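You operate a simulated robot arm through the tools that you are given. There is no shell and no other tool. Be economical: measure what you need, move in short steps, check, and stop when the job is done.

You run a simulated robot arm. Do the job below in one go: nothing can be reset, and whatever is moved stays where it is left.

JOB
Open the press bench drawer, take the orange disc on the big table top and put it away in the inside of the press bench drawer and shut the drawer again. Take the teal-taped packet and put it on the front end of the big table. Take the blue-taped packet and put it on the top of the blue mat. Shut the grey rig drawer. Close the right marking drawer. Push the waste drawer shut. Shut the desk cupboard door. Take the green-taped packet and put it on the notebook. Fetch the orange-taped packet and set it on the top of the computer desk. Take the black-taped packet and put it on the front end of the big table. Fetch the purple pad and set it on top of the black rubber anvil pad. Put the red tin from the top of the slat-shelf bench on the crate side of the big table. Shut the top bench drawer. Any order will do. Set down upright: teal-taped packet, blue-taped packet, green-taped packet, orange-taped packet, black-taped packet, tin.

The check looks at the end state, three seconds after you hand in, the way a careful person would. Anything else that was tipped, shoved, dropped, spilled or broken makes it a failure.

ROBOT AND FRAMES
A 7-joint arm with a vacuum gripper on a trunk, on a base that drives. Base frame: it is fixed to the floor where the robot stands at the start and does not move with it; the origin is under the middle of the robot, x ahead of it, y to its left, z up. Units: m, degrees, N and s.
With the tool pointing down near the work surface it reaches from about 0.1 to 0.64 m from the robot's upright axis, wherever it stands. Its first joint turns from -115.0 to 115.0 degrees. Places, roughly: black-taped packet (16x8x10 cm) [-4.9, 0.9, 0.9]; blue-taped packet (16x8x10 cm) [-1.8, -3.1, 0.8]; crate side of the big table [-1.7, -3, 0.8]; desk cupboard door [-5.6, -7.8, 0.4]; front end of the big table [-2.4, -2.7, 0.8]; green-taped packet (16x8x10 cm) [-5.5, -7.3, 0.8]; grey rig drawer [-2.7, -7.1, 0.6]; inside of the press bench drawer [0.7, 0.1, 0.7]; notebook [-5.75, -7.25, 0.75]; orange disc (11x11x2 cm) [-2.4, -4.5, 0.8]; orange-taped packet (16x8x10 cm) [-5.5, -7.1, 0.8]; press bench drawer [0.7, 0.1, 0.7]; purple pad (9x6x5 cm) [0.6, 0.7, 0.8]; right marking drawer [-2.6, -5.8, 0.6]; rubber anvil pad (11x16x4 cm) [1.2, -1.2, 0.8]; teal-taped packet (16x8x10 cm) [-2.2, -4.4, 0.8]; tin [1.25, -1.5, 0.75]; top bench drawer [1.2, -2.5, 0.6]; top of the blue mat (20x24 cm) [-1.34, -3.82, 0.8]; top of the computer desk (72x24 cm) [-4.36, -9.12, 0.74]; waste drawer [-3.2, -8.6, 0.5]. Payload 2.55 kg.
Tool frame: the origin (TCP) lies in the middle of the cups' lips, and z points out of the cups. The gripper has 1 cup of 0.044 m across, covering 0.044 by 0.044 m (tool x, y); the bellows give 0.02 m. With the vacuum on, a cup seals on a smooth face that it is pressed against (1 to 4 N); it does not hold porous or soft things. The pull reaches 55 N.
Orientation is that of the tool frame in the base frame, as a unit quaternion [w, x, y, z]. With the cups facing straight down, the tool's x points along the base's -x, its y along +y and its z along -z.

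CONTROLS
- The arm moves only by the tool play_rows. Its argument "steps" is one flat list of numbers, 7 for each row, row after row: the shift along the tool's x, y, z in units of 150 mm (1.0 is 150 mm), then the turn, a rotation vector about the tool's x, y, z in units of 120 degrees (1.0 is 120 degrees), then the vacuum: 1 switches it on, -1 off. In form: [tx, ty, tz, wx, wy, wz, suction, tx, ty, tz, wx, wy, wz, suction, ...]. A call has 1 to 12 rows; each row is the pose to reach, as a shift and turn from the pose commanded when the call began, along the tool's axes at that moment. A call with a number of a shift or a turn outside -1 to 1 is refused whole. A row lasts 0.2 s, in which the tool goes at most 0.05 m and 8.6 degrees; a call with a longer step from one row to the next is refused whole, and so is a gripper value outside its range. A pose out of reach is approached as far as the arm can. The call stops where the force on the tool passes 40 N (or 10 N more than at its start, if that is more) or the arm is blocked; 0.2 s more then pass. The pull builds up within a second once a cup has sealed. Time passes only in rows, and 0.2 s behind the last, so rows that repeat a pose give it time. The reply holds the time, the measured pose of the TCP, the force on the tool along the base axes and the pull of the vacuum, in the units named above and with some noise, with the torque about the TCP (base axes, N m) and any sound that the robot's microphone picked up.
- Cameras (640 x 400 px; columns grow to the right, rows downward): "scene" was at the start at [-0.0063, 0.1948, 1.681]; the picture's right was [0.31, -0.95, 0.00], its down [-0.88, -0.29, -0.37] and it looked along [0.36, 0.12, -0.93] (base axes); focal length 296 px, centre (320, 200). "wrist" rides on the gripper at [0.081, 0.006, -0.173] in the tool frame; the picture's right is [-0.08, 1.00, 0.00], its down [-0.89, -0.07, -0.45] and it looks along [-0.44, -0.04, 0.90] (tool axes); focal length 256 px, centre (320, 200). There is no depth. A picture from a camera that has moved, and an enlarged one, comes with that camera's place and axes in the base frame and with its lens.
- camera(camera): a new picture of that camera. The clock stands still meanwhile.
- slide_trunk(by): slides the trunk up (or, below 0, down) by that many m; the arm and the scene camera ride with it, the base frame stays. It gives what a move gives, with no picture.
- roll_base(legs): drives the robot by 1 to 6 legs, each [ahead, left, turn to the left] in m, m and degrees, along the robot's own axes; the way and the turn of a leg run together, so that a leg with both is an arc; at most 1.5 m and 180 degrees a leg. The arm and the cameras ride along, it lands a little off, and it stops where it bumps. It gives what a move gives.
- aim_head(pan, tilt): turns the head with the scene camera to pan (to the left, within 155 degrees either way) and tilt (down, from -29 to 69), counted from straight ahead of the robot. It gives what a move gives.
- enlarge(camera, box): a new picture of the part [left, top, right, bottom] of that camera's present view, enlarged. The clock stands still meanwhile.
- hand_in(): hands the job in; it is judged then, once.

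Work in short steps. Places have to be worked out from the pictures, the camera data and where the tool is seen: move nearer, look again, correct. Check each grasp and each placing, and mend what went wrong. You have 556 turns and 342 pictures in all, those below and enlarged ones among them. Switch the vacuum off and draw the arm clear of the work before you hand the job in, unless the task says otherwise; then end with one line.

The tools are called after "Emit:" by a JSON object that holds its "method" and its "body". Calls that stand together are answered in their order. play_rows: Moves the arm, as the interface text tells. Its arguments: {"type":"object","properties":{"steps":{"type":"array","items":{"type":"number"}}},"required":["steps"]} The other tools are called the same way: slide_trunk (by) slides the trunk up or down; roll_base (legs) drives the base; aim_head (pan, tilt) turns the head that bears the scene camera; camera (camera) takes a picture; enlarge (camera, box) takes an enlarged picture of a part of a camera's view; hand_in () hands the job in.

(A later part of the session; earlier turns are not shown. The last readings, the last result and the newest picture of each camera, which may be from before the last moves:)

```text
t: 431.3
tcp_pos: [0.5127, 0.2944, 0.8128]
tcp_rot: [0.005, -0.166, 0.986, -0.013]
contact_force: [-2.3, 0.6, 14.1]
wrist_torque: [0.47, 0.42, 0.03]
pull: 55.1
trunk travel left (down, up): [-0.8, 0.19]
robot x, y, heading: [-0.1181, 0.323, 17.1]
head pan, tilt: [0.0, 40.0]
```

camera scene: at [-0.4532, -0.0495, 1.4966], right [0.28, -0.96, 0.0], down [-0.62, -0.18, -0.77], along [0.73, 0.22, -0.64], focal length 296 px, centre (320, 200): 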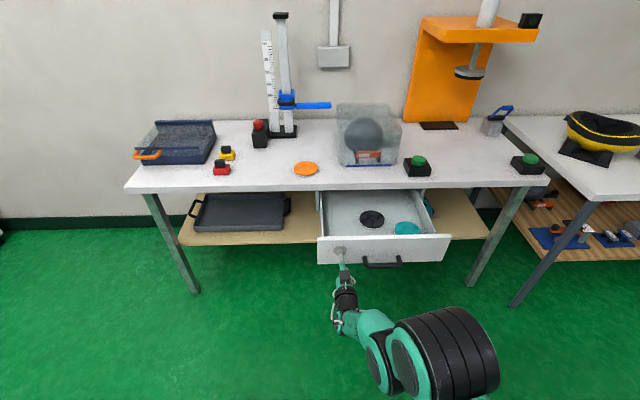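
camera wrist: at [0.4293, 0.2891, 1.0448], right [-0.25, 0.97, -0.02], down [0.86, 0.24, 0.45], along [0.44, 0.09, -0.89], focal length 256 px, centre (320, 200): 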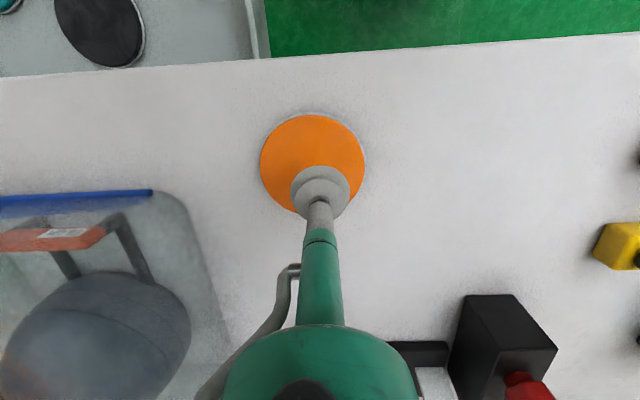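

Sealed. Lift and carry over the open drawer.

Emit:
{"method": "play_rows", "body": {"steps": [0, 0, -0.15, 0, 0, 0, 1, 0, 0, -0.4, 0, 0, 0, 1, 0.2, -0.1, -0.5, 0, 0, 0, 1, 0.4, -0.3, -0.5, 0, 0, 0, 1, 0.6, -0.5, -0.5, 0, 0, 0, 1, 0.8, -0.7, -0.5, 0, 0, 0, 1, 1, -0.9, -0.5, 0, 0, 0, 1]}}

Emit:
{"method": "play_rows", "body": {"steps": [0.2, 0, 0, 0, 0, 0, 1, 0.45, 0, 0, 0, 0, 0, 1, 0.67, 0, 0, 0, 0, 0, 1]}}

Emit:
{"method": "camera", "body": {"camera": "wrist"}}

Emit:
{"method": "aim_head", "body": {"pan": -25, "tilt": 60}}

Emit:
{"method": "camera", "body": {"camera": "scene"}}

```text
t: 432.9
tcp_pos: [0.4108, 0.1166, 0.8877]
tcp_rot: [0.002, -0.166, 0.986, -0.012]
contact_force: [-0.3, -0.8, -2.0]
wrist_torque: [0.05, -0.04, -0.02]
pull: 54.5
trunk travel left (down, up): [-0.8, 0.19]
robot x, y, heading: [-0.1172, 0.3226, 17.0]
head pan, tilt: [0.0, 40.0]
```

```text
t: 433.7
tcp_pos: [0.3167, 0.0865, 0.8873]
tcp_rot: [0.002, -0.165, 0.986, -0.012]
contact_force: [0.6, 0.1, -2.4]
wrist_torque: [0.0, 0.01, 0.02]
pull: 54.9
trunk travel left (down, up): [-0.8, 0.19]
robot x, y, heading: [-0.1226, 0.321, 17.0]
head pan, tilt: [0.0, 40.0]
```

```text
233 pictures are left
camera wrist: at [0.2369, 0.0706, 1.0592], right [-0.25, 0.97, -0.02], down [0.86, 0.24, 0.45], along [0.44, 0.09, -0.89], focal length 256 px, centre (320, 200)
```

wrist: 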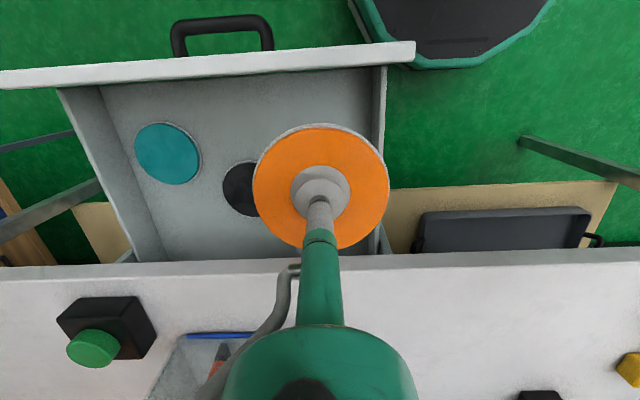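

```text
t: 434.6
tcp_pos: [0.3177, 0.0873, 0.8882]
tcp_rot: [0.002, -0.166, 0.986, -0.012]
contact_force: [-0.3, 0.5, -1.0]
wrist_torque: [0.02, 0.04, -0.01]
pull: 54.7
trunk travel left (down, up): [-0.8, 0.19]
robot x, y, heading: [-0.1211, 0.3249, 17.2]
head pan, tilt: [-25.0, 60.0]
```

```text
232 pictures are left
camera scene: at [-0.163, 0.4645, 1.6897], right [-0.13, -0.99, 0.0], down [-0.86, 0.12, -0.5], along [0.5, -0.07, -0.87], focal length 296 px, centre (320, 200)
```

scene: 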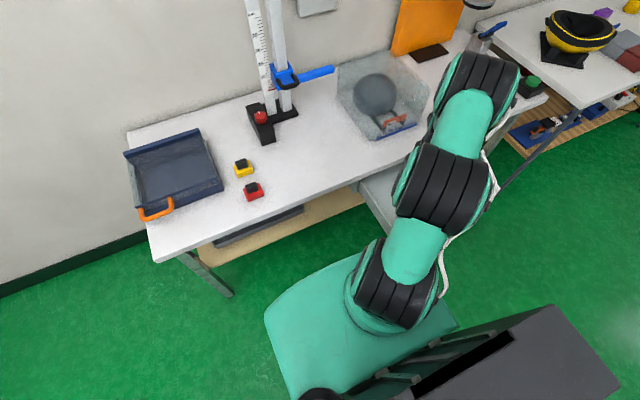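

Well positioned; shift 7 mm right, lower via trunk 0.1 and then creep with the arm.

Emit:
{"method": "play_rows", "body": {"steps": [0, -0.05, 0, 0, 0, 0, 1, 0, -0.05, 0, 0, 0, 0, 1]}}

Emit:
{"method": "slide_trunk", "body": {"by": -0.12}}

Emit:
{"method": "camera", "body": {"camera": "wrist"}}

```text
t: 435.1
tcp_pos: [0.3206, 0.08, 0.8871]
tcp_rot: [0.002, -0.166, 0.986, -0.012]
contact_force: [-0.2, -0.8, -2.0]
wrist_torque: [0.01, 0.05, -0.01]
pull: 54.8
trunk travel left (down, up): [-0.8, 0.19]
robot x, y, heading: [-0.119, 0.32, 17.2]
head pan, tilt: [-25.0, 60.0]
```

```text
t: 436.6
tcp_pos: [0.3209, 0.0802, 0.769]
tcp_rot: [0.002, -0.166, 0.986, -0.011]
contact_force: [0.7, 0.1, -1.7]
wrist_torque: [0.01, 0.0, -0.01]
pull: 54.8
trunk travel left (down, up): [-0.68, 0.31]
robot x, y, heading: [-0.1199, 0.3246, 17.2]
head pan, tilt: [-25.0, 60.0]
```

```text
231 pictures are left
camera wrist: at [0.2416, 0.0645, 0.9385], right [-0.25, 0.97, -0.02], down [0.86, 0.24, 0.45], along [0.44, 0.09, -0.89], focal length 256 px, centre (320, 200)
```

wrist: 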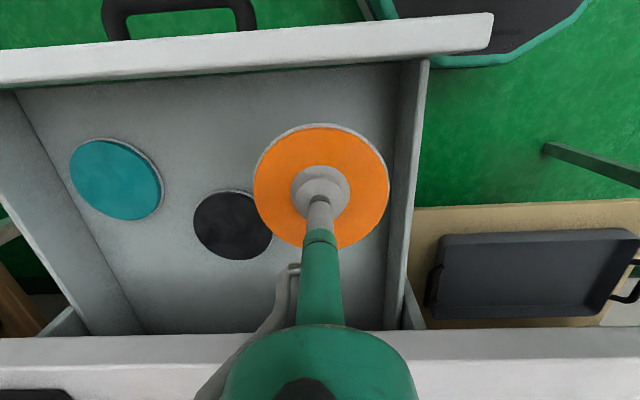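

Emit:
{"method": "play_rows", "body": {"steps": [0, 0, 0.12, 0, 0, 0, 1, 0, 0, 0.22, 0, 0, 0, 1, 0, 0, 0.3, 0, 0, 0, 1, 0, 0, 0.36, 0, 0, 0, 1, 0, 0, 0.41, 0, 0, 0, 1, 0, 0, 0.45, 0, 0, 0, 1, 0, 0, 0.49, 0, 0, 0, 1]}}

Emit:
{"method": "camera", "body": {"camera": "wrist"}}

```text
t: 438.2
tcp_pos: [0.3223, 0.0774, 0.6941]
tcp_rot: [0.002, -0.167, 0.986, -0.012]
contact_force: [-0.1, 0.7, -1.8]
wrist_torque: [-0.02, -0.01, -0.01]
pull: 55.0
trunk travel left (down, up): [-0.68, 0.31]
robot x, y, heading: [-0.1174, 0.3212, 17.2]
head pan, tilt: [-25.0, 60.0]
```

```text
230 pictures are left
camera wrist: at [0.243, 0.0624, 0.8652], right [-0.25, 0.97, -0.02], down [0.86, 0.24, 0.45], along [0.44, 0.09, -0.89], focal length 256 px, centre (320, 200)
```

wrist: 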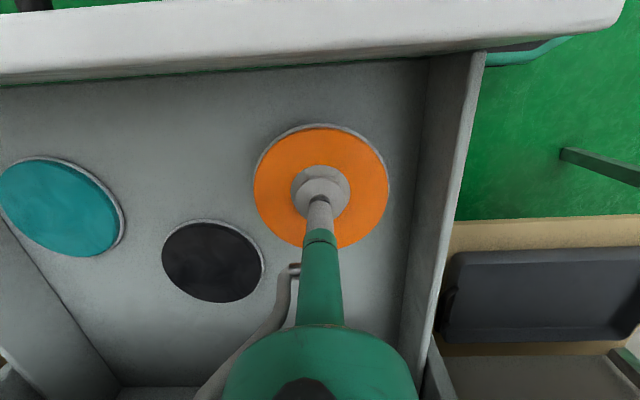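

Emit:
{"method": "play_rows", "body": {"steps": [0, 0, 0.04, 0, 0, 0, 1, 0, 0, 0.08, 0, 0, 0, 1, 0, 0, 0.12, 0, 0, 0, 1, 0, 0, 0.16, 0, 0, 0, 1, 0, 0, 0.2, 0, 0, 0, 1]}}

```text
t: 439.4
tcp_pos: [0.3219, 0.0775, 0.6653]
tcp_rot: [0.003, -0.166, 0.986, -0.012]
contact_force: [-2.4, 5.2, 13.5]
wrist_torque: [0.39, 0.08, -0.02]
pull: 55.2
trunk travel left (down, up): [-0.68, 0.31]
robot x, y, heading: [-0.1207, 0.3181, 17.0]
head pan, tilt: [-25.0, 60.0]
```

Contact on the drawer floor. Release and lift out.

Emit:
{"method": "play_rows", "body": {"steps": [0, 0, 0, 0, 0, 0, -1, 0, 0, 0, 0, 0, 0, -1, 0, 0, 0, 0, 0, 0, -1, 0, 0, -0.05, 0, 0, 0, -1, 0, 0, -0.2, 0, 0, 0, -1, 0, 0, -0.5, 0, 0, 0, -1, 0, 0, -0.8, 0, 0, 0, -1, 0, 0, -1, 0, 0, 0, -1]}}

Emit:
{"method": "slide_trunk", "body": {"by": 0.2}}

Emit:
{"method": "camera", "body": {"camera": "wrist"}}

```text
t: 441.2
tcp_pos: [0.32, 0.0818, 0.8115]
tcp_rot: [0.003, -0.167, 0.986, -0.011]
contact_force: [-0.2, -0.4, 0.4]
wrist_torque: [0.02, 0.0, 0.02]
pull: 0.0
trunk travel left (down, up): [-0.68, 0.31]
robot x, y, heading: [-0.1188, 0.3225, 17.1]
head pan, tilt: [-25.0, 60.0]
```

```text
t: 443.4
tcp_pos: [0.3205, 0.0818, 1.0105]
tcp_rot: [0.002, -0.166, 0.986, -0.012]
contact_force: [0.6, 0.4, -0.2]
wrist_torque: [0.0, 0.0, 0.0]
pull: 0.0
trunk travel left (down, up): [-0.88, 0.11]
robot x, y, heading: [-0.1157, 0.3199, 17.1]
head pan, tilt: [-25.0, 60.0]
```

```text
229 pictures are left
camera wrist: at [0.2414, 0.0656, 1.1828], right [-0.25, 0.97, -0.02], down [0.86, 0.23, 0.45], along [0.44, 0.09, -0.89], focal length 256 px, centre (320, 200)
```

wrist: 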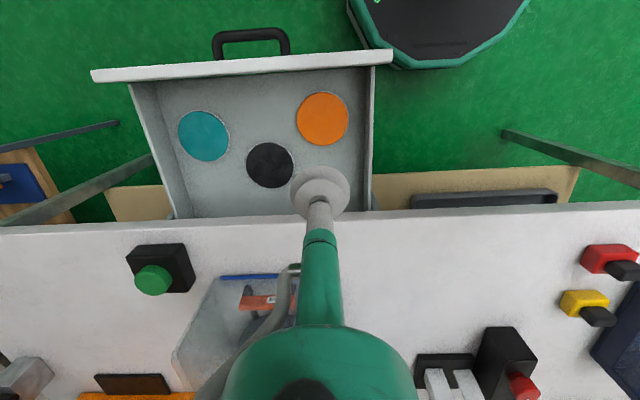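

Disc lies flat in the drawer. Back off and re-pose to push the drawer shut.

Emit:
{"method": "roll_base", "body": {"legs": [[-0.45, 0, 0.8], [0, -0.45, 0]]}}

Emit:
{"method": "play_rows", "body": {"steps": [-0.05, 0.3, 0, 0, 0, 0, -1, -0.1, 0.6, 0, 0, 0, 0, -1, -0.2, 0.9, 0.1, 0, 0, 0, -1, -0.3, 1, 0.2, 0, 0, 0, -1]}}

Emit:
{"method": "play_rows", "body": {"steps": [-0.1, 0.3, 0, 0, 0, 0, -1, -0.2, 0.6, 0, 0, 0, 0, -1, -0.4, 0.85, 0.1, 0, 0, 0, -1, -0.6, 1, 0.2, 0, 0, 0, -1]}}

Emit:
{"method": "slide_trunk", "body": {"by": -0.3}}

```text
t: 448.4
tcp_pos: [0.0462, -0.4832, 1.0109]
tcp_rot: [0.003, -0.171, 0.985, -0.012]
contact_force: [0.3, -0.8, -0.2]
wrist_torque: [0.02, -0.01, 0.02]
pull: 0.0
trunk travel left (down, up): [-0.88, 0.11]
robot x, y, heading: [-0.3931, -0.244, 18.0]
head pan, tilt: [-25.0, 60.0]
```

```text
t: 449.4
tcp_pos: [0.0387, -0.3261, 0.9798]
tcp_rot: [0.001, -0.171, 0.985, -0.011]
contact_force: [0.2, -0.2, 0.4]
wrist_torque: [-0.02, 0.03, 0.03]
pull: 0.0
trunk travel left (down, up): [-0.88, 0.11]
robot x, y, heading: [-0.3936, -0.2446, 17.7]
head pan, tilt: [-25.0, 60.0]
```

```text
refused: row 3 steps farther than a row can; nothing moved
```

```text
t: 452.4
tcp_pos: [0.038, -0.3272, 0.6806]
tcp_rot: [0.002, -0.171, 0.985, -0.012]
contact_force: [0.0, 1.0, 0.0]
wrist_torque: [0.01, -0.01, -0.01]
pull: 0.0
trunk travel left (down, up): [-0.58, 0.41]
robot x, y, heading: [-0.3981, -0.2477, 17.8]
head pan, tilt: [-25.0, 60.0]
```

Back up a bit more for room, then bring the tool left and pitch forward.

Emit:
{"method": "roll_base", "body": {"legs": [[-0.2, 0, 0]]}}

Emit:
{"method": "play_rows", "body": {"steps": [-0.1, 0.3, 0, 0, 0, 0, -1, -0.2, 0.6, 0, 0, 0, 0, -1, -0.3, 0.9, 0, 0, 0, 0, -1, -0.45, 1, -0.1, 0, 0, 0, -1, -0.6, 1, -0.3, 0, 0, 0, -1]}}

Emit:
{"method": "play_rows", "body": {"steps": [-0.1, 0.15, -0.1, 0, -0.05, 0, -1, -0.3, 0.3, -0.15, 0, -0.1, 0, -1, -0.5, 0.45, -0.2, 0, -0.16, 0, -1, -0.7, 0.6, -0.2, 0, -0.22, 0, -1, -0.75, 0.7, -0.2, 0, -0.29, 0, -1, -0.75, 0.7, -0.2, 0, -0.36, 0, -1, -0.75, 0.7, -0.2, 0, -0.43, 0, -1, -0.75, 0.7, -0.2, 0, -0.5, 0, -1, -0.75, 0.7, -0.2, 0, -0.57, 0, -1, -0.75, 0.7, -0.2, 0, -0.64, 0, -1, -0.75, 0.7, -0.2, 0, -0.7, 0, -1, -0.75, 0.7, -0.2, 0, -0.75, 0, -1]}}

```text
t: 454.1
tcp_pos: [-0.1534, -0.3875, 0.6799]
tcp_rot: [0.002, -0.172, 0.985, -0.012]
contact_force: [-0.1, -0.1, -0.9]
wrist_torque: [0.0, -0.03, 0.02]
pull: 0.1
trunk travel left (down, up): [-0.58, 0.41]
robot x, y, heading: [-0.5853, -0.3075, 18.0]
head pan, tilt: [-25.0, 60.0]
```

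```text
t: 455.3
tcp_pos: [-0.1202, -0.2154, 0.7199]
tcp_rot: [0.003, -0.173, 0.985, -0.013]
contact_force: [-0.5, 0.1, 0.1]
wrist_torque: [-0.02, -0.03, -0.01]
pull: 0.0
trunk travel left (down, up): [-0.58, 0.41]
robot x, y, heading: [-0.5886, -0.3119, 17.9]
head pan, tilt: [-25.0, 60.0]
```

```text
t: 457.9
tcp_pos: [0.0176, -0.02, 0.7885]
tcp_rot: [0.637, -0.127, 0.753, 0.103]
contact_force: [0.7, 0.7, 0.1]
wrist_torque: [-0.01, -0.01, -0.02]
pull: 0.1
out of reach, approached as far as the arm can: row 6, 7, 8, 9, 10, 11, 12
trunk travel left (down, up): [-0.58, 0.41]
robot x, y, heading: [-0.5895, -0.3132, 17.8]
head pan, tilt: [-25.0, 60.0]
```

Good enough pitch. Lower to z≈0.71, shift left 2 cm, drive up to the panel.

Emit:
{"method": "slide_trunk", "body": {"by": -0.075}}

Emit:
{"method": "roll_base", "body": {"legs": [[0.17, 0.02, 0]]}}

Emit:
{"method": "camera", "body": {"camera": "wrist"}}

```text
t: 459.0
tcp_pos: [0.0153, -0.0215, 0.7142]
tcp_rot: [0.638, -0.126, 0.752, 0.103]
contact_force: [0.5, -0.7, 0.1]
wrist_torque: [-0.02, 0.03, 0.03]
pull: 0.1
trunk travel left (down, up): [-0.505, 0.485]
robot x, y, heading: [-0.5907, -0.3098, 17.7]
head pan, tilt: [-25.0, 60.0]
```

```text
t: 460.4
tcp_pos: [0.1701, 0.0506, 0.7147]
tcp_rot: [0.638, -0.125, 0.753, 0.102]
contact_force: [0.9, -0.2, 0.3]
wrist_torque: [-0.02, 0.0, 0.01]
pull: 0.1
trunk travel left (down, up): [-0.505, 0.485]
robot x, y, heading: [-0.4356, -0.2366, 17.6]
head pan, tilt: [-25.0, 60.0]
```

```text
228 pictures are left
camera wrist: at [-0.0053, -0.003, 0.6623], right [-0.31, 0.95, 0.07], down [-0.26, -0.15, 0.95], along [0.92, 0.27, 0.29], focal length 256 px, centre (320, 200)
```

wrist: 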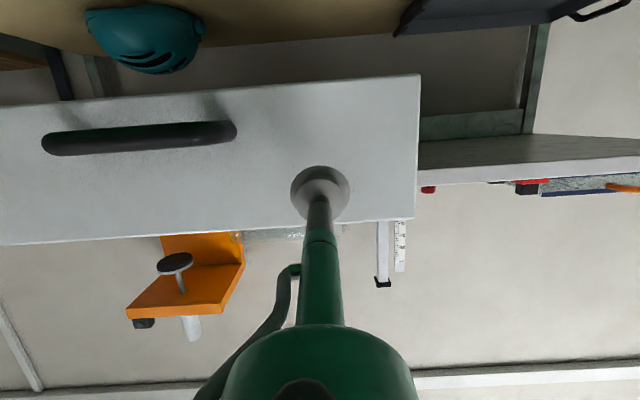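

Push forward with the arm.

Emit:
{"method": "play_rows", "body": {"steps": [-0.03, 0, 0.15, 0, 0, 0, -1, -0.05, 0, 0.3, 0, 0, 0, -1, -0.07, 0, 0.42, 0, 0, 0, -1, -0.09, 0, 0.54, 0, 0, 0, -1, -0.11, 0, 0.66, 0, 0, 0, -1, -0.13, 0, 0.78, 0, 0, 0, -1, -0.15, 0, 0.9, 0, 0, 0, -1, -0.17, 0, 1, 0, 0, 0, -1]}}

Emit:
{"method": "roll_base", "body": {"legs": [[0.08, 0, 0]]}}

Emit:
{"method": "aim_head", "body": {"pan": 0, "tilt": 40}}

Emit:
{"method": "camera", "body": {"camera": "scene"}}

```text
t: 462.2
tcp_pos: [0.3148, 0.0981, 0.7155]
tcp_rot: [0.638, -0.127, 0.753, 0.103]
contact_force: [-0.2, -0.4, -0.4]
wrist_torque: [0.05, -0.01, 0.0]
pull: 0.1
trunk travel left (down, up): [-0.505, 0.485]
robot x, y, heading: [-0.4341, -0.235, 17.8]
head pan, tilt: [-25.0, 60.0]
```

```text
t: 463.3
tcp_pos: [0.3879, 0.1206, 0.7151]
tcp_rot: [0.639, -0.125, 0.752, 0.102]
contact_force: [0.1, 0.0, 0.5]
wrist_torque: [0.02, -0.01, -0.02]
pull: 0.0
trunk travel left (down, up): [-0.505, 0.485]
robot x, y, heading: [-0.3627, -0.2122, 17.8]
head pan, tilt: [-25.0, 60.0]
```

```text
t: 464.2
tcp_pos: [0.3871, 0.1207, 0.7158]
tcp_rot: [0.638, -0.126, 0.753, 0.103]
contact_force: [-0.3, 0.0, 1.1]
wrist_torque: [0.01, -0.02, 0.01]
pull: 0.1
trunk travel left (down, up): [-0.505, 0.485]
robot x, y, heading: [-0.3644, -0.2131, 18.1]
head pan, tilt: [0.0, 40.0]
```

```text
227 pictures are left
camera scene: at [-0.3921, -0.0375, 1.4214], right [0.31, -0.95, 0.0], down [-0.61, -0.2, -0.77], along [0.73, 0.23, -0.64], focal length 296 px, centre (320, 200)
```

scene: 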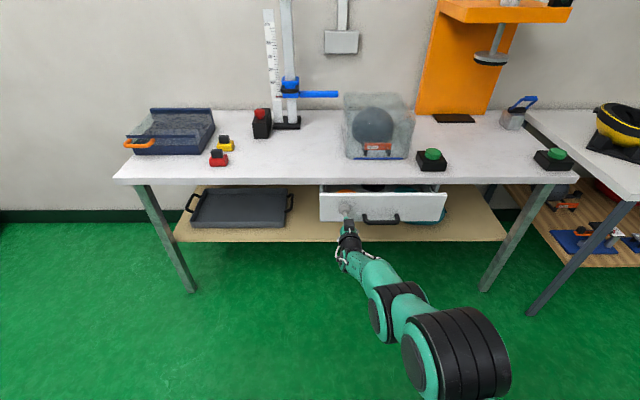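

Continue to the stop.

Emit:
{"method": "play_rows", "body": {"steps": [-0.02, 0, 0.12, 0, 0, 0, -1, -0.04, 0, 0.24, 0, 0, 0, -1, -0.06, 0, 0.34, 0, 0, 0, -1, -0.07, 0, 0.42, 0, 0, 0, -1, -0.08, 0, 0.48, 0, 0, 0, -1, -0.09, 0, 0.54, 0, 0, 0, -1, -0.1, 0, 0.6, 0, 0, 0, -1, -0.11, 0, 0.66, 0, 0, 0, -1]}}

Emit:
{"method": "enlarge", "body": {"camera": "scene", "box": [300, 140, 460, 240]}}

```text
t: 466.0
tcp_pos: [0.4802, 0.1523, 0.7143]
tcp_rot: [0.636, -0.126, 0.754, 0.102]
contact_force: [-13.8, -5.2, -3.5]
wrist_torque: [0.14, -0.23, 0.01]
pull: 0.0
trunk travel left (down, up): [-0.505, 0.485]
robot x, y, heading: [-0.3604, -0.2131, 17.8]
head pan, tilt: [0.0, 40.0]
```

```text
4.00 times, centred on (380, 190) of scene
camera zoom: at [-0.3935, -0.0378, 1.4214], right [0.31, -0.95, 0.0], down [-0.61, -0.2, -0.77], along [0.73, 0.24, -0.64], focal length 1184 px, centre (80, 240)
```

zoom: 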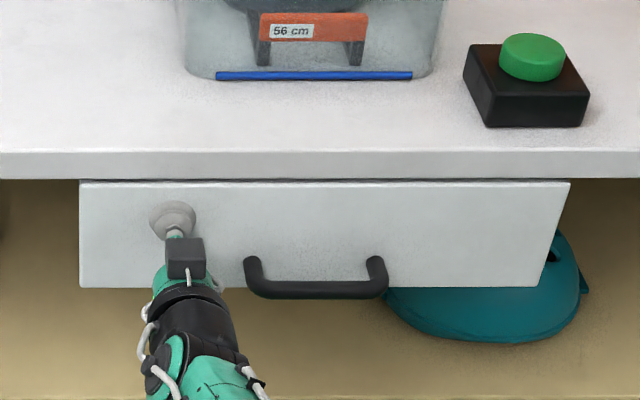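

Press drawer is shut. Retract and drive to the third bench's open top drawer.

Emit:
{"method": "play_rows", "body": {"steps": [0.04, 0, -0.25, 0, 0, 0, -1, 0.08, 0, -0.5, 0, 0, 0, -1, 0.12, 0, -0.75, 0, 0, 0, -1, 0.16, 0, -1, 0, 0, 0, -1]}}

Emit:
{"method": "roll_base", "body": {"legs": [[-0.6, 0, 0], [0, -1.2, 0], [0, -1.2, 0]]}}

Emit:
{"method": "slide_trunk", "body": {"by": 0.3}}

Emit:
{"method": "camera", "body": {"camera": "scene"}}

```text
t: 467.0
tcp_pos: [0.3357, 0.1069, 0.7157]
tcp_rot: [0.639, -0.126, 0.752, 0.103]
contact_force: [-0.3, -0.2, -0.5]
wrist_torque: [0.02, -0.06, 0.0]
pull: 0.1
trunk travel left (down, up): [-0.505, 0.485]
robot x, y, heading: [-0.3596, -0.2166, 17.9]
head pan, tilt: [0.0, 40.0]
```

```text
t: 481.8
tcp_pos: [0.5703, -2.305, 0.7158]
tcp_rot: [0.635, -0.146, 0.749, 0.12]
contact_force: [0.0, 0.2, -0.6]
wrist_torque: [0.0, -0.01, 0.01]
pull: 0.1
trunk travel left (down, up): [-0.505, 0.485]
robot x, y, heading: [-0.1103, -2.6641, 20.9]
head pan, tilt: [0.0, 40.0]
```

```text
t: 484.8
tcp_pos: [0.5699, -2.3069, 1.015]
tcp_rot: [0.635, -0.146, 0.749, 0.119]
contact_force: [0.0, 0.2, -0.5]
wrist_torque: [-0.01, 0.01, 0.0]
pull: 0.0
trunk travel left (down, up): [-0.805, 0.185]
robot x, y, heading: [-0.1091, -2.6618, 21.0]
head pan, tilt: [0.0, 40.0]
```

```text
225 pictures are left
camera scene: at [-0.1495, -2.4907, 1.7214], right [0.36, -0.93, 0.0], down [-0.6, -0.23, -0.77], along [0.71, 0.28, -0.64], focal length 296 px, centre (320, 200)
```

scene: 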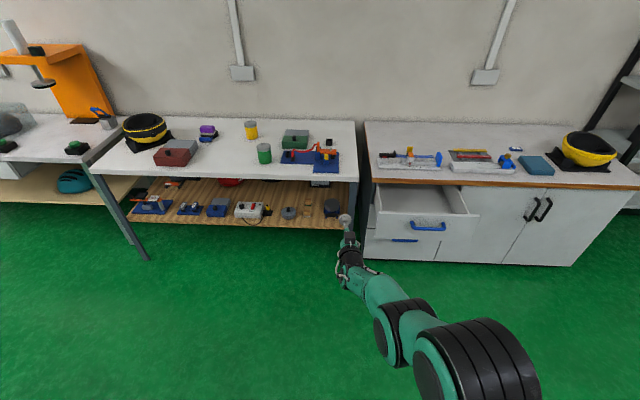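

Emit:
{"method": "roll_base", "body": {"legs": [[0, -0.3, -3]]}}

Emit:
{"method": "enlarge", "body": {"camera": "scene", "box": [260, 150, 500, 300]}}

```text
t: 486.8
tcp_pos: [0.689, -2.6263, 1.0156]
tcp_rot: [0.638, -0.125, 0.753, 0.103]
contact_force: [0.1, -0.3, -0.4]
wrist_torque: [-0.01, 0.03, 0.02]
pull: 0.0
trunk travel left (down, up): [-0.805, 0.185]
robot x, y, heading: [-0.0113, -2.944, 17.9]
head pan, tilt: [0.0, 40.0]
```

```text
2.67 times, centred on (380, 225) of scene
camera zoom: at [-0.0406, -2.7697, 1.7215], right [0.31, -0.95, 0.0], down [-0.61, -0.2, -0.77], along [0.73, 0.24, -0.64], focal length 789 px, centre (160, 133)
```

zoom: 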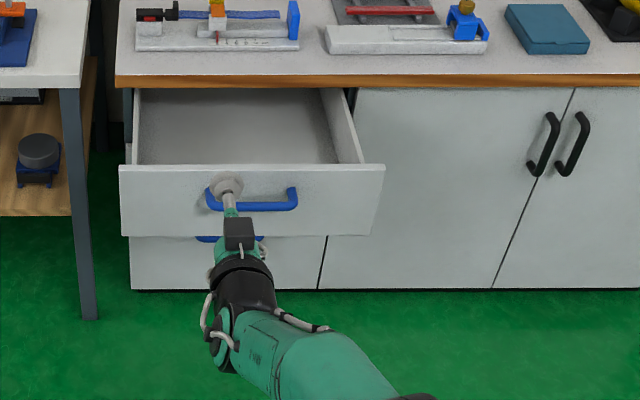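

Drawer panel: z 0.49–0.69, X'≈0.246, open ~0.25 m. Aim left of the handle at z≈0.585. Retract, shift left, lower trunk.

Emit:
{"method": "play_rows", "body": {"steps": [0.03, 0.15, -0.15, 0, 0, 0, -1, 0.06, 0.3, -0.3, 0, 0, 0, -1, 0.09, 0.45, -0.5, 0, 0, 0, -1, 0.11, 0.53, -0.7, 0, 0, 0, -1]}}

Emit:
{"method": "slide_trunk", "body": {"by": -0.4}}

Emit:
{"method": "slide_trunk", "body": {"by": -0.03}}

Emit:
{"method": "roll_base", "body": {"legs": [[0.42, 0, 0]]}}

Emit:
{"method": "camera", "body": {"camera": "wrist"}}

Emit:
{"method": "camera", "body": {"camera": "scene"}}

```text
t: 487.8
tcp_pos: [0.562, -2.5835, 1.0169]
tcp_rot: [0.639, -0.125, 0.752, 0.102]
contact_force: [0.2, 0.3, 0.1]
wrist_torque: [-0.01, -0.02, 0.03]
pull: 0.0
trunk travel left (down, up): [-0.805, 0.185]
robot x, y, heading: [-0.0072, -2.9439, 18.0]
head pan, tilt: [0.0, 40.0]
```

```text
t: 491.7
tcp_pos: [0.5627, -2.5825, 0.6167]
tcp_rot: [0.638, -0.125, 0.753, 0.102]
contact_force: [0.0, 0.9, 0.3]
wrist_torque: [0.01, -0.01, -0.01]
pull: 0.0
trunk travel left (down, up): [-0.405, 0.585]
robot x, y, heading: [-0.0123, -2.9427, 18.0]
head pan, tilt: [0.0, 40.0]
```

```text
t: 492.4
tcp_pos: [0.5633, -2.5836, 0.5872]
tcp_rot: [0.638, -0.125, 0.753, 0.102]
contact_force: [0.4, -0.7, -0.7]
wrist_torque: [-0.01, -0.01, -0.01]
pull: 0.0
trunk travel left (down, up): [-0.375, 0.615]
robot x, y, heading: [-0.0157, -2.9437, 17.8]
head pan, tilt: [0.0, 40.0]
```

```text
t: 495.1
tcp_pos: [0.9754, -2.4431, 0.5858]
tcp_rot: [0.638, -0.128, 0.752, 0.105]
contact_force: [-1.1, -0.1, 0.5]
wrist_torque: [-0.04, -0.02, 0.01]
pull: 0.0
trunk travel left (down, up): [-0.375, 0.615]
robot x, y, heading: [0.4041, -2.8069, 18.3]
head pan, tilt: [0.0, 40.0]
```

```text
223 pictures are left
camera wrist: at [0.8004, -2.4961, 0.534], right [-0.31, 0.95, 0.07], down [-0.26, -0.16, 0.95], along [0.91, 0.28, 0.29], focal length 256 px, centre (320, 200)
```

wrist: 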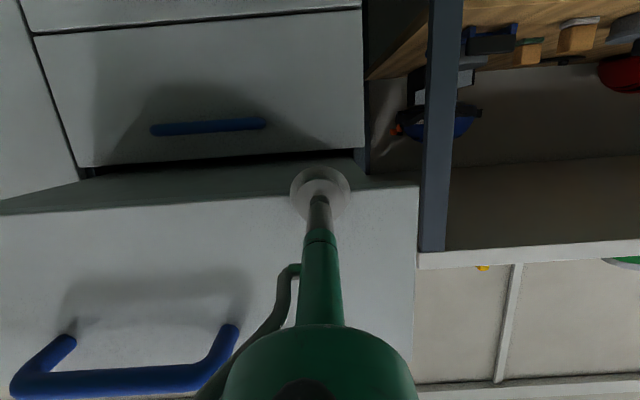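

```text
222 pictures are left
camera scene: at [0.3737, -2.6331, 1.2914], right [0.31, -0.95, 0.0], down [-0.61, -0.2, -0.77], along [0.73, 0.24, -0.64], focal length 296 px, centre (320, 200)
```

scene: 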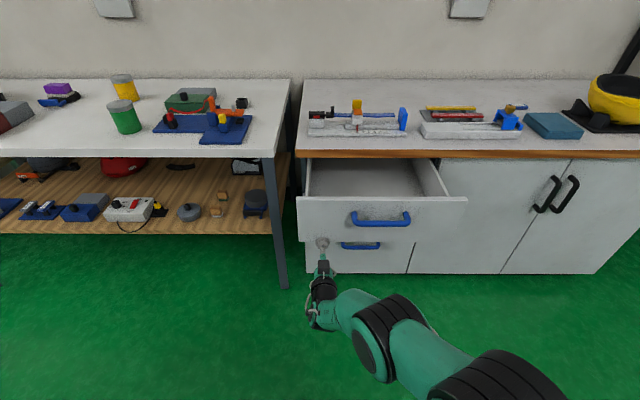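

The panel is higher (z≈0.59–0.77) and nearer than I thought. Back off 5 cm and raise 9 cm.

Emit:
{"method": "roll_base", "body": {"legs": [[-0.06, 0, 0]]}}

Emit:
{"method": "slide_trunk", "body": {"by": 0.09}}

Emit:
{"method": "camera", "body": {"camera": "wrist"}}

```text
t: 496.0
tcp_pos: [0.9187, -2.4615, 0.5864]
tcp_rot: [0.638, -0.128, 0.752, 0.104]
contact_force: [-0.5, -0.9, 0.0]
wrist_torque: [0.02, 0.0, -0.03]
pull: 0.1
trunk travel left (down, up): [-0.375, 0.615]
robot x, y, heading: [0.3483, -2.8323, 18.4]
head pan, tilt: [0.0, 40.0]
```

```text
t: 497.3
tcp_pos: [0.9187, -2.4606, 0.6764]
tcp_rot: [0.638, -0.129, 0.752, 0.105]
contact_force: [-0.9, -0.6, -0.1]
wrist_torque: [-0.01, 0.03, 0.02]
pull: 0.0
trunk travel left (down, up): [-0.465, 0.525]
robot x, y, heading: [0.3479, -2.8282, 18.4]
head pan, tilt: [0.0, 40.0]
```

```text
221 pictures are left
camera wrist: at [0.7427, -2.515, 0.624], right [-0.31, 0.95, 0.07], down [-0.26, -0.16, 0.95], along [0.91, 0.28, 0.29], focal length 256 px, centre (320, 200)
```

wrist: 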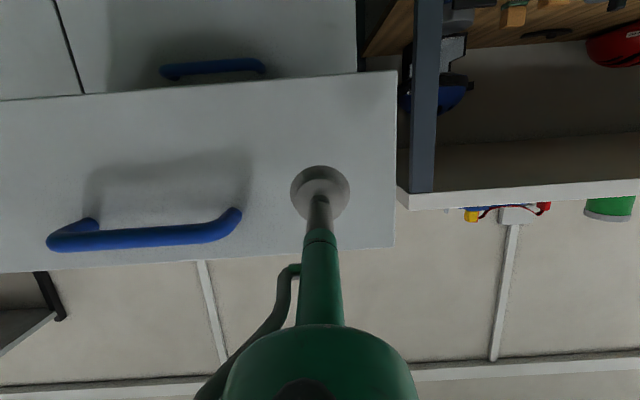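

Aim point is good. Push with arm, then base.

Emit:
{"method": "play_rows", "body": {"steps": [-0.03, 0, 0.15, 0, 0, 0, -1, -0.05, 0, 0.3, 0, 0, 0, -1, -0.07, 0, 0.42, 0, 0, 0, -1, -0.09, 0, 0.54, 0, 0, 0, -1, -0.11, 0, 0.66, 0, 0, 0, -1, -0.13, 0, 0.78, 0, 0, 0, -1, -0.15, 0, 0.9, 0, 0, 0, -1, -0.17, 0, 1, 0, 0, 0, -1]}}

Emit:
{"method": "roll_base", "body": {"legs": [[0.1, 0, 0]]}}

Emit:
{"method": "camera", "body": {"camera": "scene"}}

```text
t: 499.1
tcp_pos: [1.0622, -2.4107, 0.6756]
tcp_rot: [0.639, -0.128, 0.751, 0.105]
contact_force: [0.2, 0.1, -0.4]
wrist_torque: [0.01, -0.05, 0.01]
pull: 0.1
trunk travel left (down, up): [-0.465, 0.525]
robot x, y, heading: [0.3501, -2.8262, 18.4]
head pan, tilt: [0.0, 40.0]
```

```text
t: 500.2
tcp_pos: [1.16, -2.3799, 0.6758]
tcp_rot: [0.638, -0.129, 0.752, 0.106]
contact_force: [1.4, 0.1, -0.4]
wrist_torque: [-0.04, 0.01, -0.04]
pull: 0.1
trunk travel left (down, up): [-0.465, 0.525]
robot x, y, heading: [0.4451, -2.7964, 18.4]
head pan, tilt: [0.0, 40.0]
```

```text
220 pictures are left
camera scene: at [0.4143, -2.6197, 1.3814], right [0.31, -0.95, 0.0], down [-0.61, -0.2, -0.77], along [0.73, 0.24, -0.64], focal length 296 px, centre (320, 200)
```

scene: 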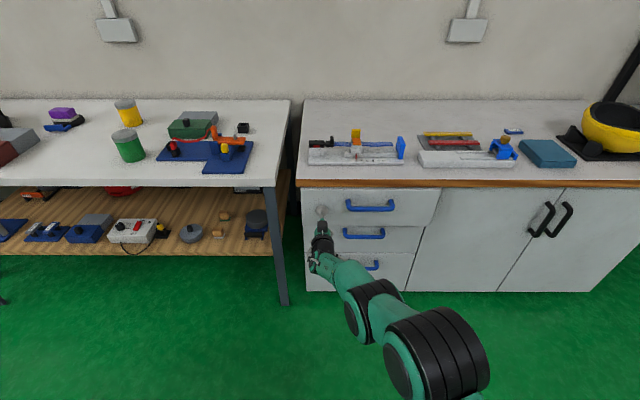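

Nearly shut; finish the push.

Emit:
{"method": "play_rows", "body": {"steps": [-0.02, 0, 0.1, 0, 0, 0, -1, -0.03, 0, 0.18, 0, 0, 0, -1, -0.04, 0, 0.25, 0, 0, 0, -1, -0.05, 0, 0.32, 0, 0, 0, -1, -0.06, 0, 0.38, 0, 0, 0, -1, -0.07, 0, 0.44, 0, 0, 0, -1, -0.08, 0, 0.5, 0, 0, 0, -1, -0.09, 0, 0.56, 0, 0, 0, -1]}}

Emit:
{"method": "enlarge", "body": {"camera": "scene", "box": [270, 150, 510, 300]}}

```text
t: 501.9
tcp_pos: [1.2271, -2.3575, 0.6728]
tcp_rot: [0.636, -0.128, 0.754, 0.104]
contact_force: [-29.5, -16.0, 11.0]
wrist_torque: [-0.05, 0.18, 0.23]
pull: 0.0
trunk travel left (down, up): [-0.465, 0.525]
robot x, y, heading: [0.443, -2.7934, 18.2]
head pan, tilt: [0.0, 40.0]
stopped in row 8: the force on the tool passed its limit at 53 N (the readings are from after the stop); the commanded pose is now the measured one
```

```text
2.67 times, centred on (390, 225) of scene
camera zoom: at [0.4073, -2.6235, 1.382], right [0.31, -0.95, 0.0], down [-0.61, -0.2, -0.77], along [0.73, 0.24, -0.64], focal length 789 px, centre (133, 133)
```

zoom: 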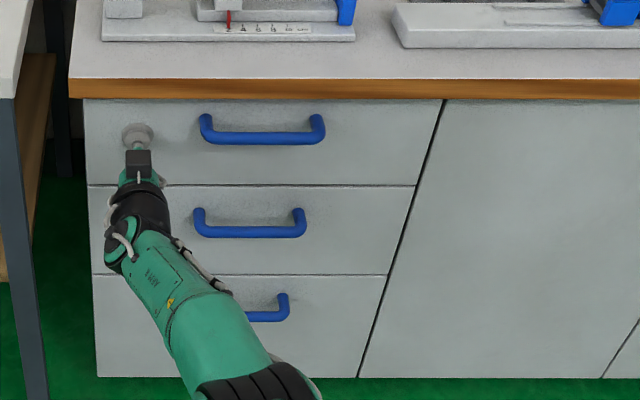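

Shut flush. Retract, back off, turn to face down the aisle and look.

Emit:
{"method": "play_rows", "body": {"steps": [0.04, 0, -0.25, 0, 0, 0, -1, 0.08, 0, -0.5, 0, 0, 0, -1, 0.12, 0, -0.75, 0, 0, 0, -1, 0.16, 0, -1, 0, 0, 0, -1]}}

Emit:
{"method": "roll_base", "body": {"legs": [[-0.6, 0, 0], [0, 0, -90], [0.6, -0.1, 0]]}}

Emit:
{"method": "slide_trunk", "body": {"by": 0.4}}

Emit:
{"method": "aim_head", "body": {"pan": -20, "tilt": 25}}

Emit:
{"method": "camera", "body": {"camera": "scene"}}

```text
t: 502.9
tcp_pos: [1.0848, -2.4075, 0.6714]
tcp_rot: [0.635, -0.128, 0.755, 0.103]
contact_force: [-0.8, -0.2, -1.1]
wrist_torque: [0.02, -0.02, -0.01]
pull: 0.0
trunk travel left (down, up): [-0.465, 0.525]
robot x, y, heading: [0.4454, -2.7997, 18.3]
head pan, tilt: [0.0, 40.0]
```

```text
t: 513.2
tcp_pos: [0.4178, -4.2284, 0.6708]
tcp_rot: [0.529, 0.43, 0.635, -0.364]
contact_force: [-0.1, 0.8, -1.0]
wrist_torque: [-0.01, 0.01, -0.01]
pull: 0.0
trunk travel left (down, up): [-0.465, 0.525]
robot x, y, heading: [0.0008, -3.6093, -68.7]
head pan, tilt: [0.0, 40.0]
```

```text
t: 517.0
tcp_pos: [0.4161, -4.2281, 1.0705]
tcp_rot: [0.529, 0.429, 0.636, -0.363]
contact_force: [-0.9, 0.2, 0.0]
wrist_torque: [0.03, 0.03, 0.01]
pull: 0.0
trunk travel left (down, up): [-0.865, 0.125]
robot x, y, heading: [-0.0017, -3.6073, -69.3]
head pan, tilt: [0.0, 40.0]
```

```text
t: 517.9
tcp_pos: [0.4159, -4.2282, 1.0703]
tcp_rot: [0.529, 0.429, 0.635, -0.364]
contact_force: [0.1, -0.5, 0.6]
wrist_torque: [0.0, 0.01, 0.01]
pull: 0.1
trunk travel left (down, up): [-0.865, 0.125]
robot x, y, heading: [-0.0038, -3.6055, -69.1]
head pan, tilt: [-20.0, 25.0]
```

```text
218 pictures are left
camera scene: at [0.1427, -3.579, 1.8047], right [-1.0, -0.02, 0.0], down [-0.01, 0.42, -0.91], along [0.01, -0.91, -0.42], focal length 296 px, centre (320, 200)
```

scene: 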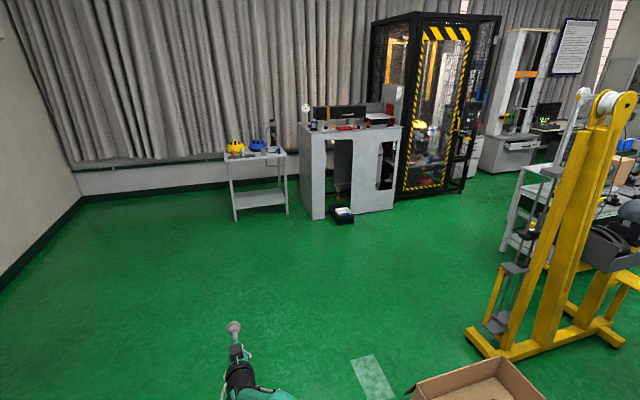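

Clear corridor between the carts and the cage. Drive down, turn to face along it, and look.

Emit:
{"method": "roll_base", "body": {"legs": [[0, 0, -3], [1.25, 0, 0], [1.2, 0, 0], [0, 0, -90], [1.2, 0, 0]]}}

Emit:
{"method": "aim_head", "body": {"pan": 0, "tilt": 30}}

Emit:
{"method": "camera", "body": {"camera": "scene"}}

```text
t: 539.6
tcp_pos: [-0.8353, -6.7665, 1.0708]
tcp_rot: [0.12, 0.752, 0.149, -0.631]
contact_force: [-0.5, 0.0, 0.2]
wrist_torque: [-0.04, 0.03, -0.01]
pull: 0.0
trunk travel left (down, up): [-0.865, 0.125]
robot x, y, heading: [-0.2183, -6.3458, -158.7]
head pan, tilt: [-20.0, 25.0]
```

```text
t: 540.4
tcp_pos: [-0.8343, -6.7655, 1.0719]
tcp_rot: [0.12, 0.752, 0.149, -0.631]
contact_force: [-0.1, 0.5, 0.5]
wrist_torque: [-0.04, 0.0, 0.0]
pull: 0.0
trunk travel left (down, up): [-0.865, 0.125]
robot x, y, heading: [-0.219, -6.3423, -158.8]
head pan, tilt: [0.0, 30.0]
```

```text
217 pictures are left
camera scene: at [-0.1806, -6.5181, 1.7968], right [-0.36, 0.93, 0.0], down [0.47, 0.18, -0.87], along [-0.81, -0.31, -0.5], focal length 296 px, centre (320, 200)
```

scene: 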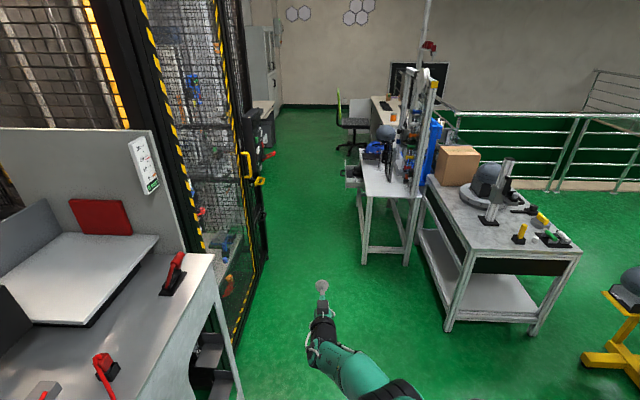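

Emit:
{"method": "enlarge", "body": {"camera": "scene", "box": [300, 90, 460, 190]}}

```text
4.00 times, centred on (380, 140) of scene
camera zoom: at [-0.1806, -6.5181, 1.7968], right [-0.36, 0.93, 0.0], down [0.47, 0.18, -0.87], along [-0.81, -0.31, -0.5], focal length 1184 px, centre (80, 440)
```

zoom: 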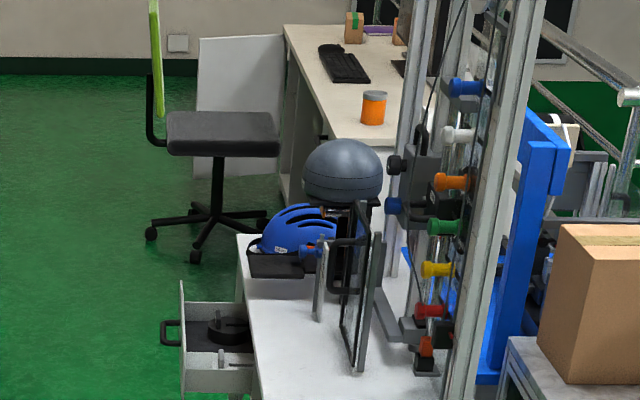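

The grey rig drawer opens toward -Y'. Drive along the corridor, then look again before turning.

Emit:
{"method": "roll_base", "body": {"legs": [[0, 0, -3.2], [1.0, 0.3, 0], [0.9, 0.18, 0]]}}

Emit:
{"method": "aim_head", "body": {"pan": 0, "tilt": 35}}

Emit:
{"method": "camera", "body": {"camera": "scene"}}

```text
t: 550.6
tcp_pos: [-2.5014, -7.7569, 1.0712]
tcp_rot: [0.1, 0.756, 0.126, -0.635]
contact_force: [0.4, -0.7, 0.2]
wrist_torque: [-0.01, -0.02, -0.02]
pull: 0.0
trunk travel left (down, up): [-0.865, 0.125]
robot x, y, heading: [-1.8564, -7.3713, -162.3]
head pan, tilt: [0.0, 30.0]
```

```text
t: 551.2
tcp_pos: [-2.5023, -7.7583, 1.0707]
tcp_rot: [0.1, 0.756, 0.125, -0.635]
contact_force: [1.2, 0.5, 0.2]
wrist_torque: [0.0, -0.03, -0.02]
pull: 0.1
trunk travel left (down, up): [-0.865, 0.125]
robot x, y, heading: [-1.8569, -7.3726, -162.0]
head pan, tilt: [0.0, 35.0]
```

```text
215 pictures are left
camera scene: at [-1.8315, -7.5493, 1.789], right [-0.31, 0.95, 0.0], down [0.55, 0.18, -0.82], along [-0.78, -0.25, -0.57], focal length 296 px, centre (320, 200)
```

scene: 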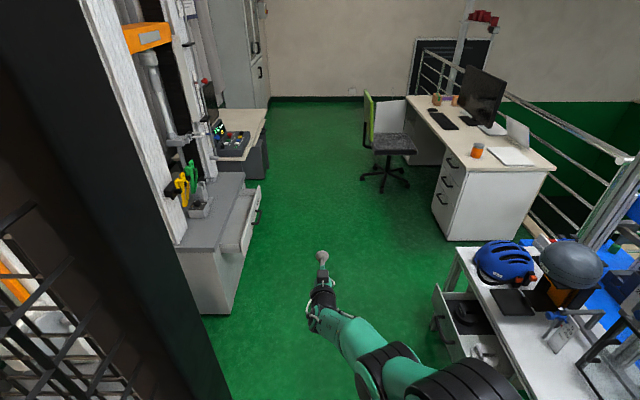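

Retract slightly, go ahead past the cage corner, then step left, and turn to face the grey rig drawer.

Emit:
{"method": "play_rows", "body": {"steps": [0.04, 0, -0.2, 0, 0, 0, -1, 0.08, 0, -0.4, 0, 0, 0, -1, 0.1, 0, -0.55, 0, 0, 0, -1]}}

Emit:
{"method": "roll_base", "body": {"legs": [[0.9, 0.02, 0], [0, 0.4, 0], [0, 0, -90]]}}

Emit:
{"method": "aim_head", "body": {"pan": 0, "tilt": 50}}

Emit:
{"method": "camera", "body": {"camera": "scene"}}

```text
t: 552.0
tcp_pos: [-2.4212, -7.7322, 1.0697]
tcp_rot: [0.101, 0.756, 0.126, -0.635]
contact_force: [0.7, 0.4, 0.4]
wrist_torque: [0.0, 0.02, -0.02]
pull: 0.0
trunk travel left (down, up): [-0.865, 0.125]
robot x, y, heading: [-1.8584, -7.371, -162.1]
head pan, tilt: [0.0, 35.0]
```

```text
t: 562.7
tcp_pos: [-2.9646, -7.5033, 1.0697]
tcp_rot: [-0.369, 0.63, -0.436, -0.525]
contact_force: [0.5, -0.7, -0.8]
wrist_torque: [0.02, 0.0, -0.02]
pull: 0.0
trunk travel left (down, up): [-0.865, 0.125]
robot x, y, heading: [-2.5909, -8.0577, 109.5]
head pan, tilt: [0.0, 35.0]
```

```text
t: 563.4
tcp_pos: [-2.9634, -7.5057, 1.0677]
tcp_rot: [-0.37, 0.63, -0.437, -0.525]
contact_force: [-1.0, 0.2, 0.8]
wrist_torque: [0.0, -0.02, 0.03]
pull: 0.0
trunk travel left (down, up): [-0.865, 0.125]
robot x, y, heading: [-2.5869, -8.059, 109.9]
head pan, tilt: [0.0, 50.0]
```

```text
214 pictures are left
camera scene: at [-2.7608, -8.1006, 1.7673], right [0.94, 0.33, 0.0], down [0.26, -0.72, -0.64], along [-0.22, 0.61, -0.77], focal length 296 px, centre (320, 200)
```

scene: 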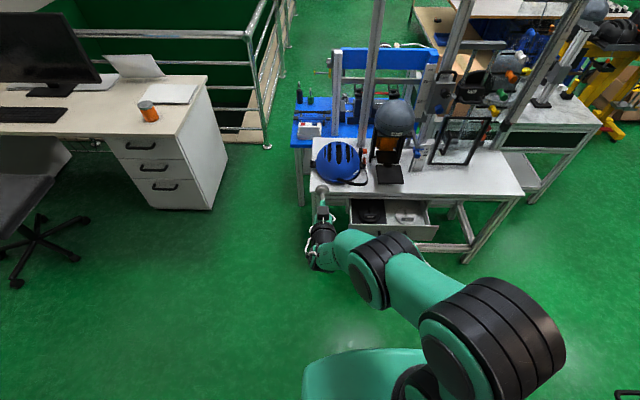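

Emit:
{"method": "roll_base", "body": {"legs": [[0, 0, -1.7]]}}

Emit:
{"method": "enlarge", "body": {"camera": "scene", "box": [290, 160, 530, 310]}}

Emit:
{"method": "camera", "body": {"camera": "wrist"}}

```text
t: 564.2
tcp_pos: [-2.9485, -7.4941, 1.0682]
tcp_rot: [-0.377, 0.624, -0.445, -0.52]
contact_force: [-0.5, -0.4, -0.5]
wrist_torque: [0.01, 0.01, 0.01]
pull: 0.1
trunk travel left (down, up): [-0.865, 0.125]
robot x, y, heading: [-2.5877, -8.0563, 107.9]
head pan, tilt: [0.0, 50.0]
```

```text
2.67 times, centred on (410, 235) of scene
camera zoom: at [-2.7621, -8.0954, 1.7672], right [0.95, 0.31, 0.0], down [0.23, -0.73, -0.64], along [-0.2, 0.61, -0.77], focal length 789 px, centre (80, 107)
```

zoom: 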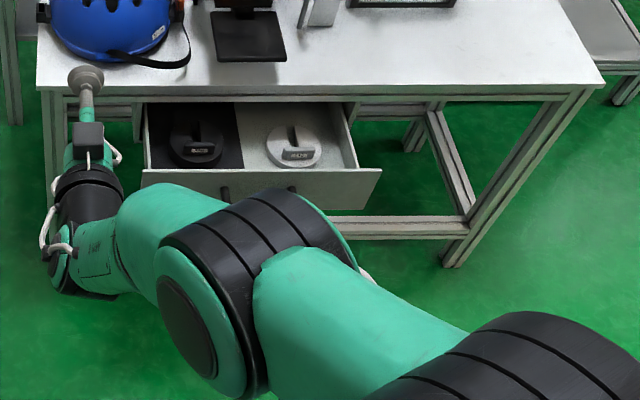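

```text
212 pictures are left
camera wrist: at [-2.8946, -7.67, 1.0184], right [-0.95, -0.3, 0.07], down [0.15, -0.25, 0.96], along [-0.27, 0.92, 0.28], focal length 256 px, centre (320, 200)
```

wrist: 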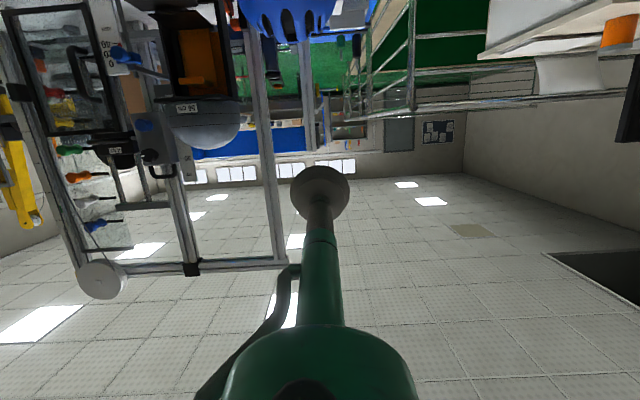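

Panel is ~0.84 m ahead and to the right. Move the arm right 0.18 m, then lower the trunk in stages and look.

Emit:
{"method": "play_rows", "body": {"steps": [0, -0.25, 0, 0, 0, 0, -1, 0, -0.5, 0, 0, 0, 0, -1, 0, -0.75, 0, 0, 0, 0, -1, 0, -1, 0, 0, 0, 0, -1]}}

Emit:
{"method": "play_rows", "body": {"steps": [0, -0.2, 0, 0, 0, 0, -1, 0, -0.2, 0, 0, 0, 0, -1]}}

Emit:
{"method": "slide_trunk", "body": {"by": -0.4}}

Emit:
{"method": "camera", "body": {"camera": "wrist"}}

Emit:
{"method": "camera", "body": {"camera": "scene"}}

```text
t: 565.2
tcp_pos: [-2.8466, -7.4531, 1.0763]
tcp_rot: [-0.385, 0.619, -0.458, -0.508]
contact_force: [-0.7, -0.4, -0.4]
wrist_torque: [-0.01, 0.02, -0.01]
pull: 0.1
out of reach, approached as far as the arm can: row 1, 2, 3, 4
trunk travel left (down, up): [-0.865, 0.125]
robot x, y, heading: [-2.5853, -8.0575, 107.7]
head pan, tilt: [0.0, 50.0]
```

```text
t: 565.8
tcp_pos: [-2.8469, -7.4522, 1.0752]
tcp_rot: [-0.386, 0.618, -0.459, -0.508]
contact_force: [0.2, -0.6, -0.1]
wrist_torque: [-0.02, -0.02, -0.01]
pull: 0.0
out of reach, approached as far as the arm can: row 1, 2
trunk travel left (down, up): [-0.865, 0.125]
robot x, y, heading: [-2.5864, -8.0568, 107.6]
head pan, tilt: [0.0, 50.0]
```

```text
t: 569.6
tcp_pos: [-2.8478, -7.4521, 0.6747]
tcp_rot: [-0.386, 0.618, -0.459, -0.508]
contact_force: [-0.2, -0.2, 0.3]
wrist_torque: [0.02, 0.0, -0.02]
pull: 0.0
trunk travel left (down, up): [-0.465, 0.525]
robot x, y, heading: [-2.5902, -8.0567, 107.9]
head pan, tilt: [0.0, 50.0]
```

```text
211 pictures are left
camera wrist: at [-2.8003, -7.6308, 0.6267], right [-0.96, -0.27, 0.07], down [0.13, -0.24, 0.96], along [-0.24, 0.93, 0.27], focal length 256 px, centre (320, 200)
```

wrist: 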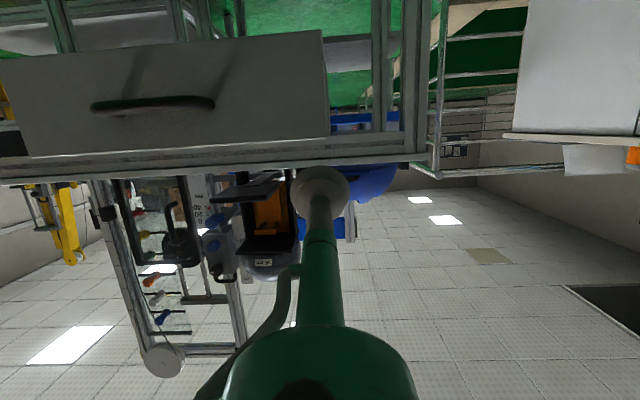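

```text
210 pictures are left
camera scene: at [-2.7619, -8.0954, 1.3673], right [0.95, 0.31, 0.0], down [0.23, -0.73, -0.64], along [-0.2, 0.61, -0.77], focal length 296 px, centre (320, 200)
```

scene: 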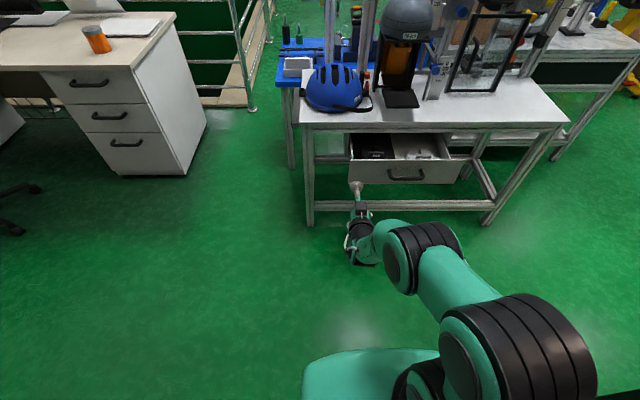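

The aim point is at the panel's edge; rotate the base -7° and lower 6 cm.

Emit:
{"method": "slide_trunk", "body": {"by": -0.06}}

Emit:
{"method": "roll_base", "body": {"legs": [[0, 0, -7]]}}

Emit:
{"method": "camera", "body": {"camera": "wrist"}}

```text
t: 570.6
tcp_pos: [-2.8459, -7.4531, 0.6152]
tcp_rot: [-0.386, 0.618, -0.459, -0.508]
contact_force: [-0.4, -0.7, -0.3]
wrist_torque: [0.02, -0.02, 0.02]
pull: 0.1
trunk travel left (down, up): [-0.405, 0.585]
robot x, y, heading: [-2.5876, -8.0576, 107.5]
head pan, tilt: [0.0, 50.0]
```

```text
t: 571.6
tcp_pos: [-2.7706, -7.4262, 0.6148]
tcp_rot: [-0.417, 0.589, -0.495, -0.484]
contact_force: [-0.4, 0.0, 0.0]
wrist_torque: [0.0, 0.03, -0.01]
pull: 0.0
trunk travel left (down, up): [-0.405, 0.585]
robot x, y, heading: [-2.5904, -8.0586, 101.1]
head pan, tilt: [0.0, 50.0]
```

```text
209 pictures are left
camera wrist: at [-2.7464, -7.608, 0.5666], right [-0.99, -0.15, 0.07], down [0.1, -0.26, 0.96], along [-0.12, 0.95, 0.27], focal length 256 px, centre (320, 200)
```

wrist: 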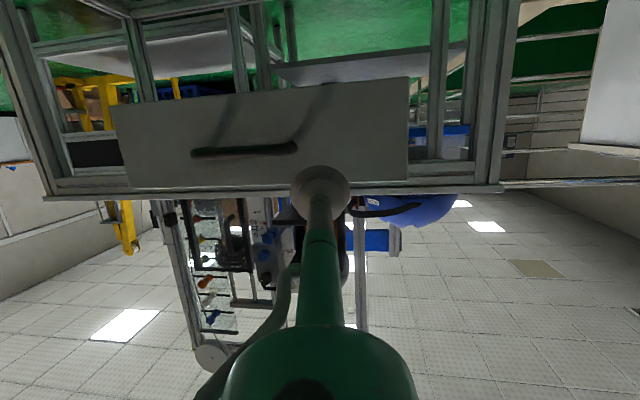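

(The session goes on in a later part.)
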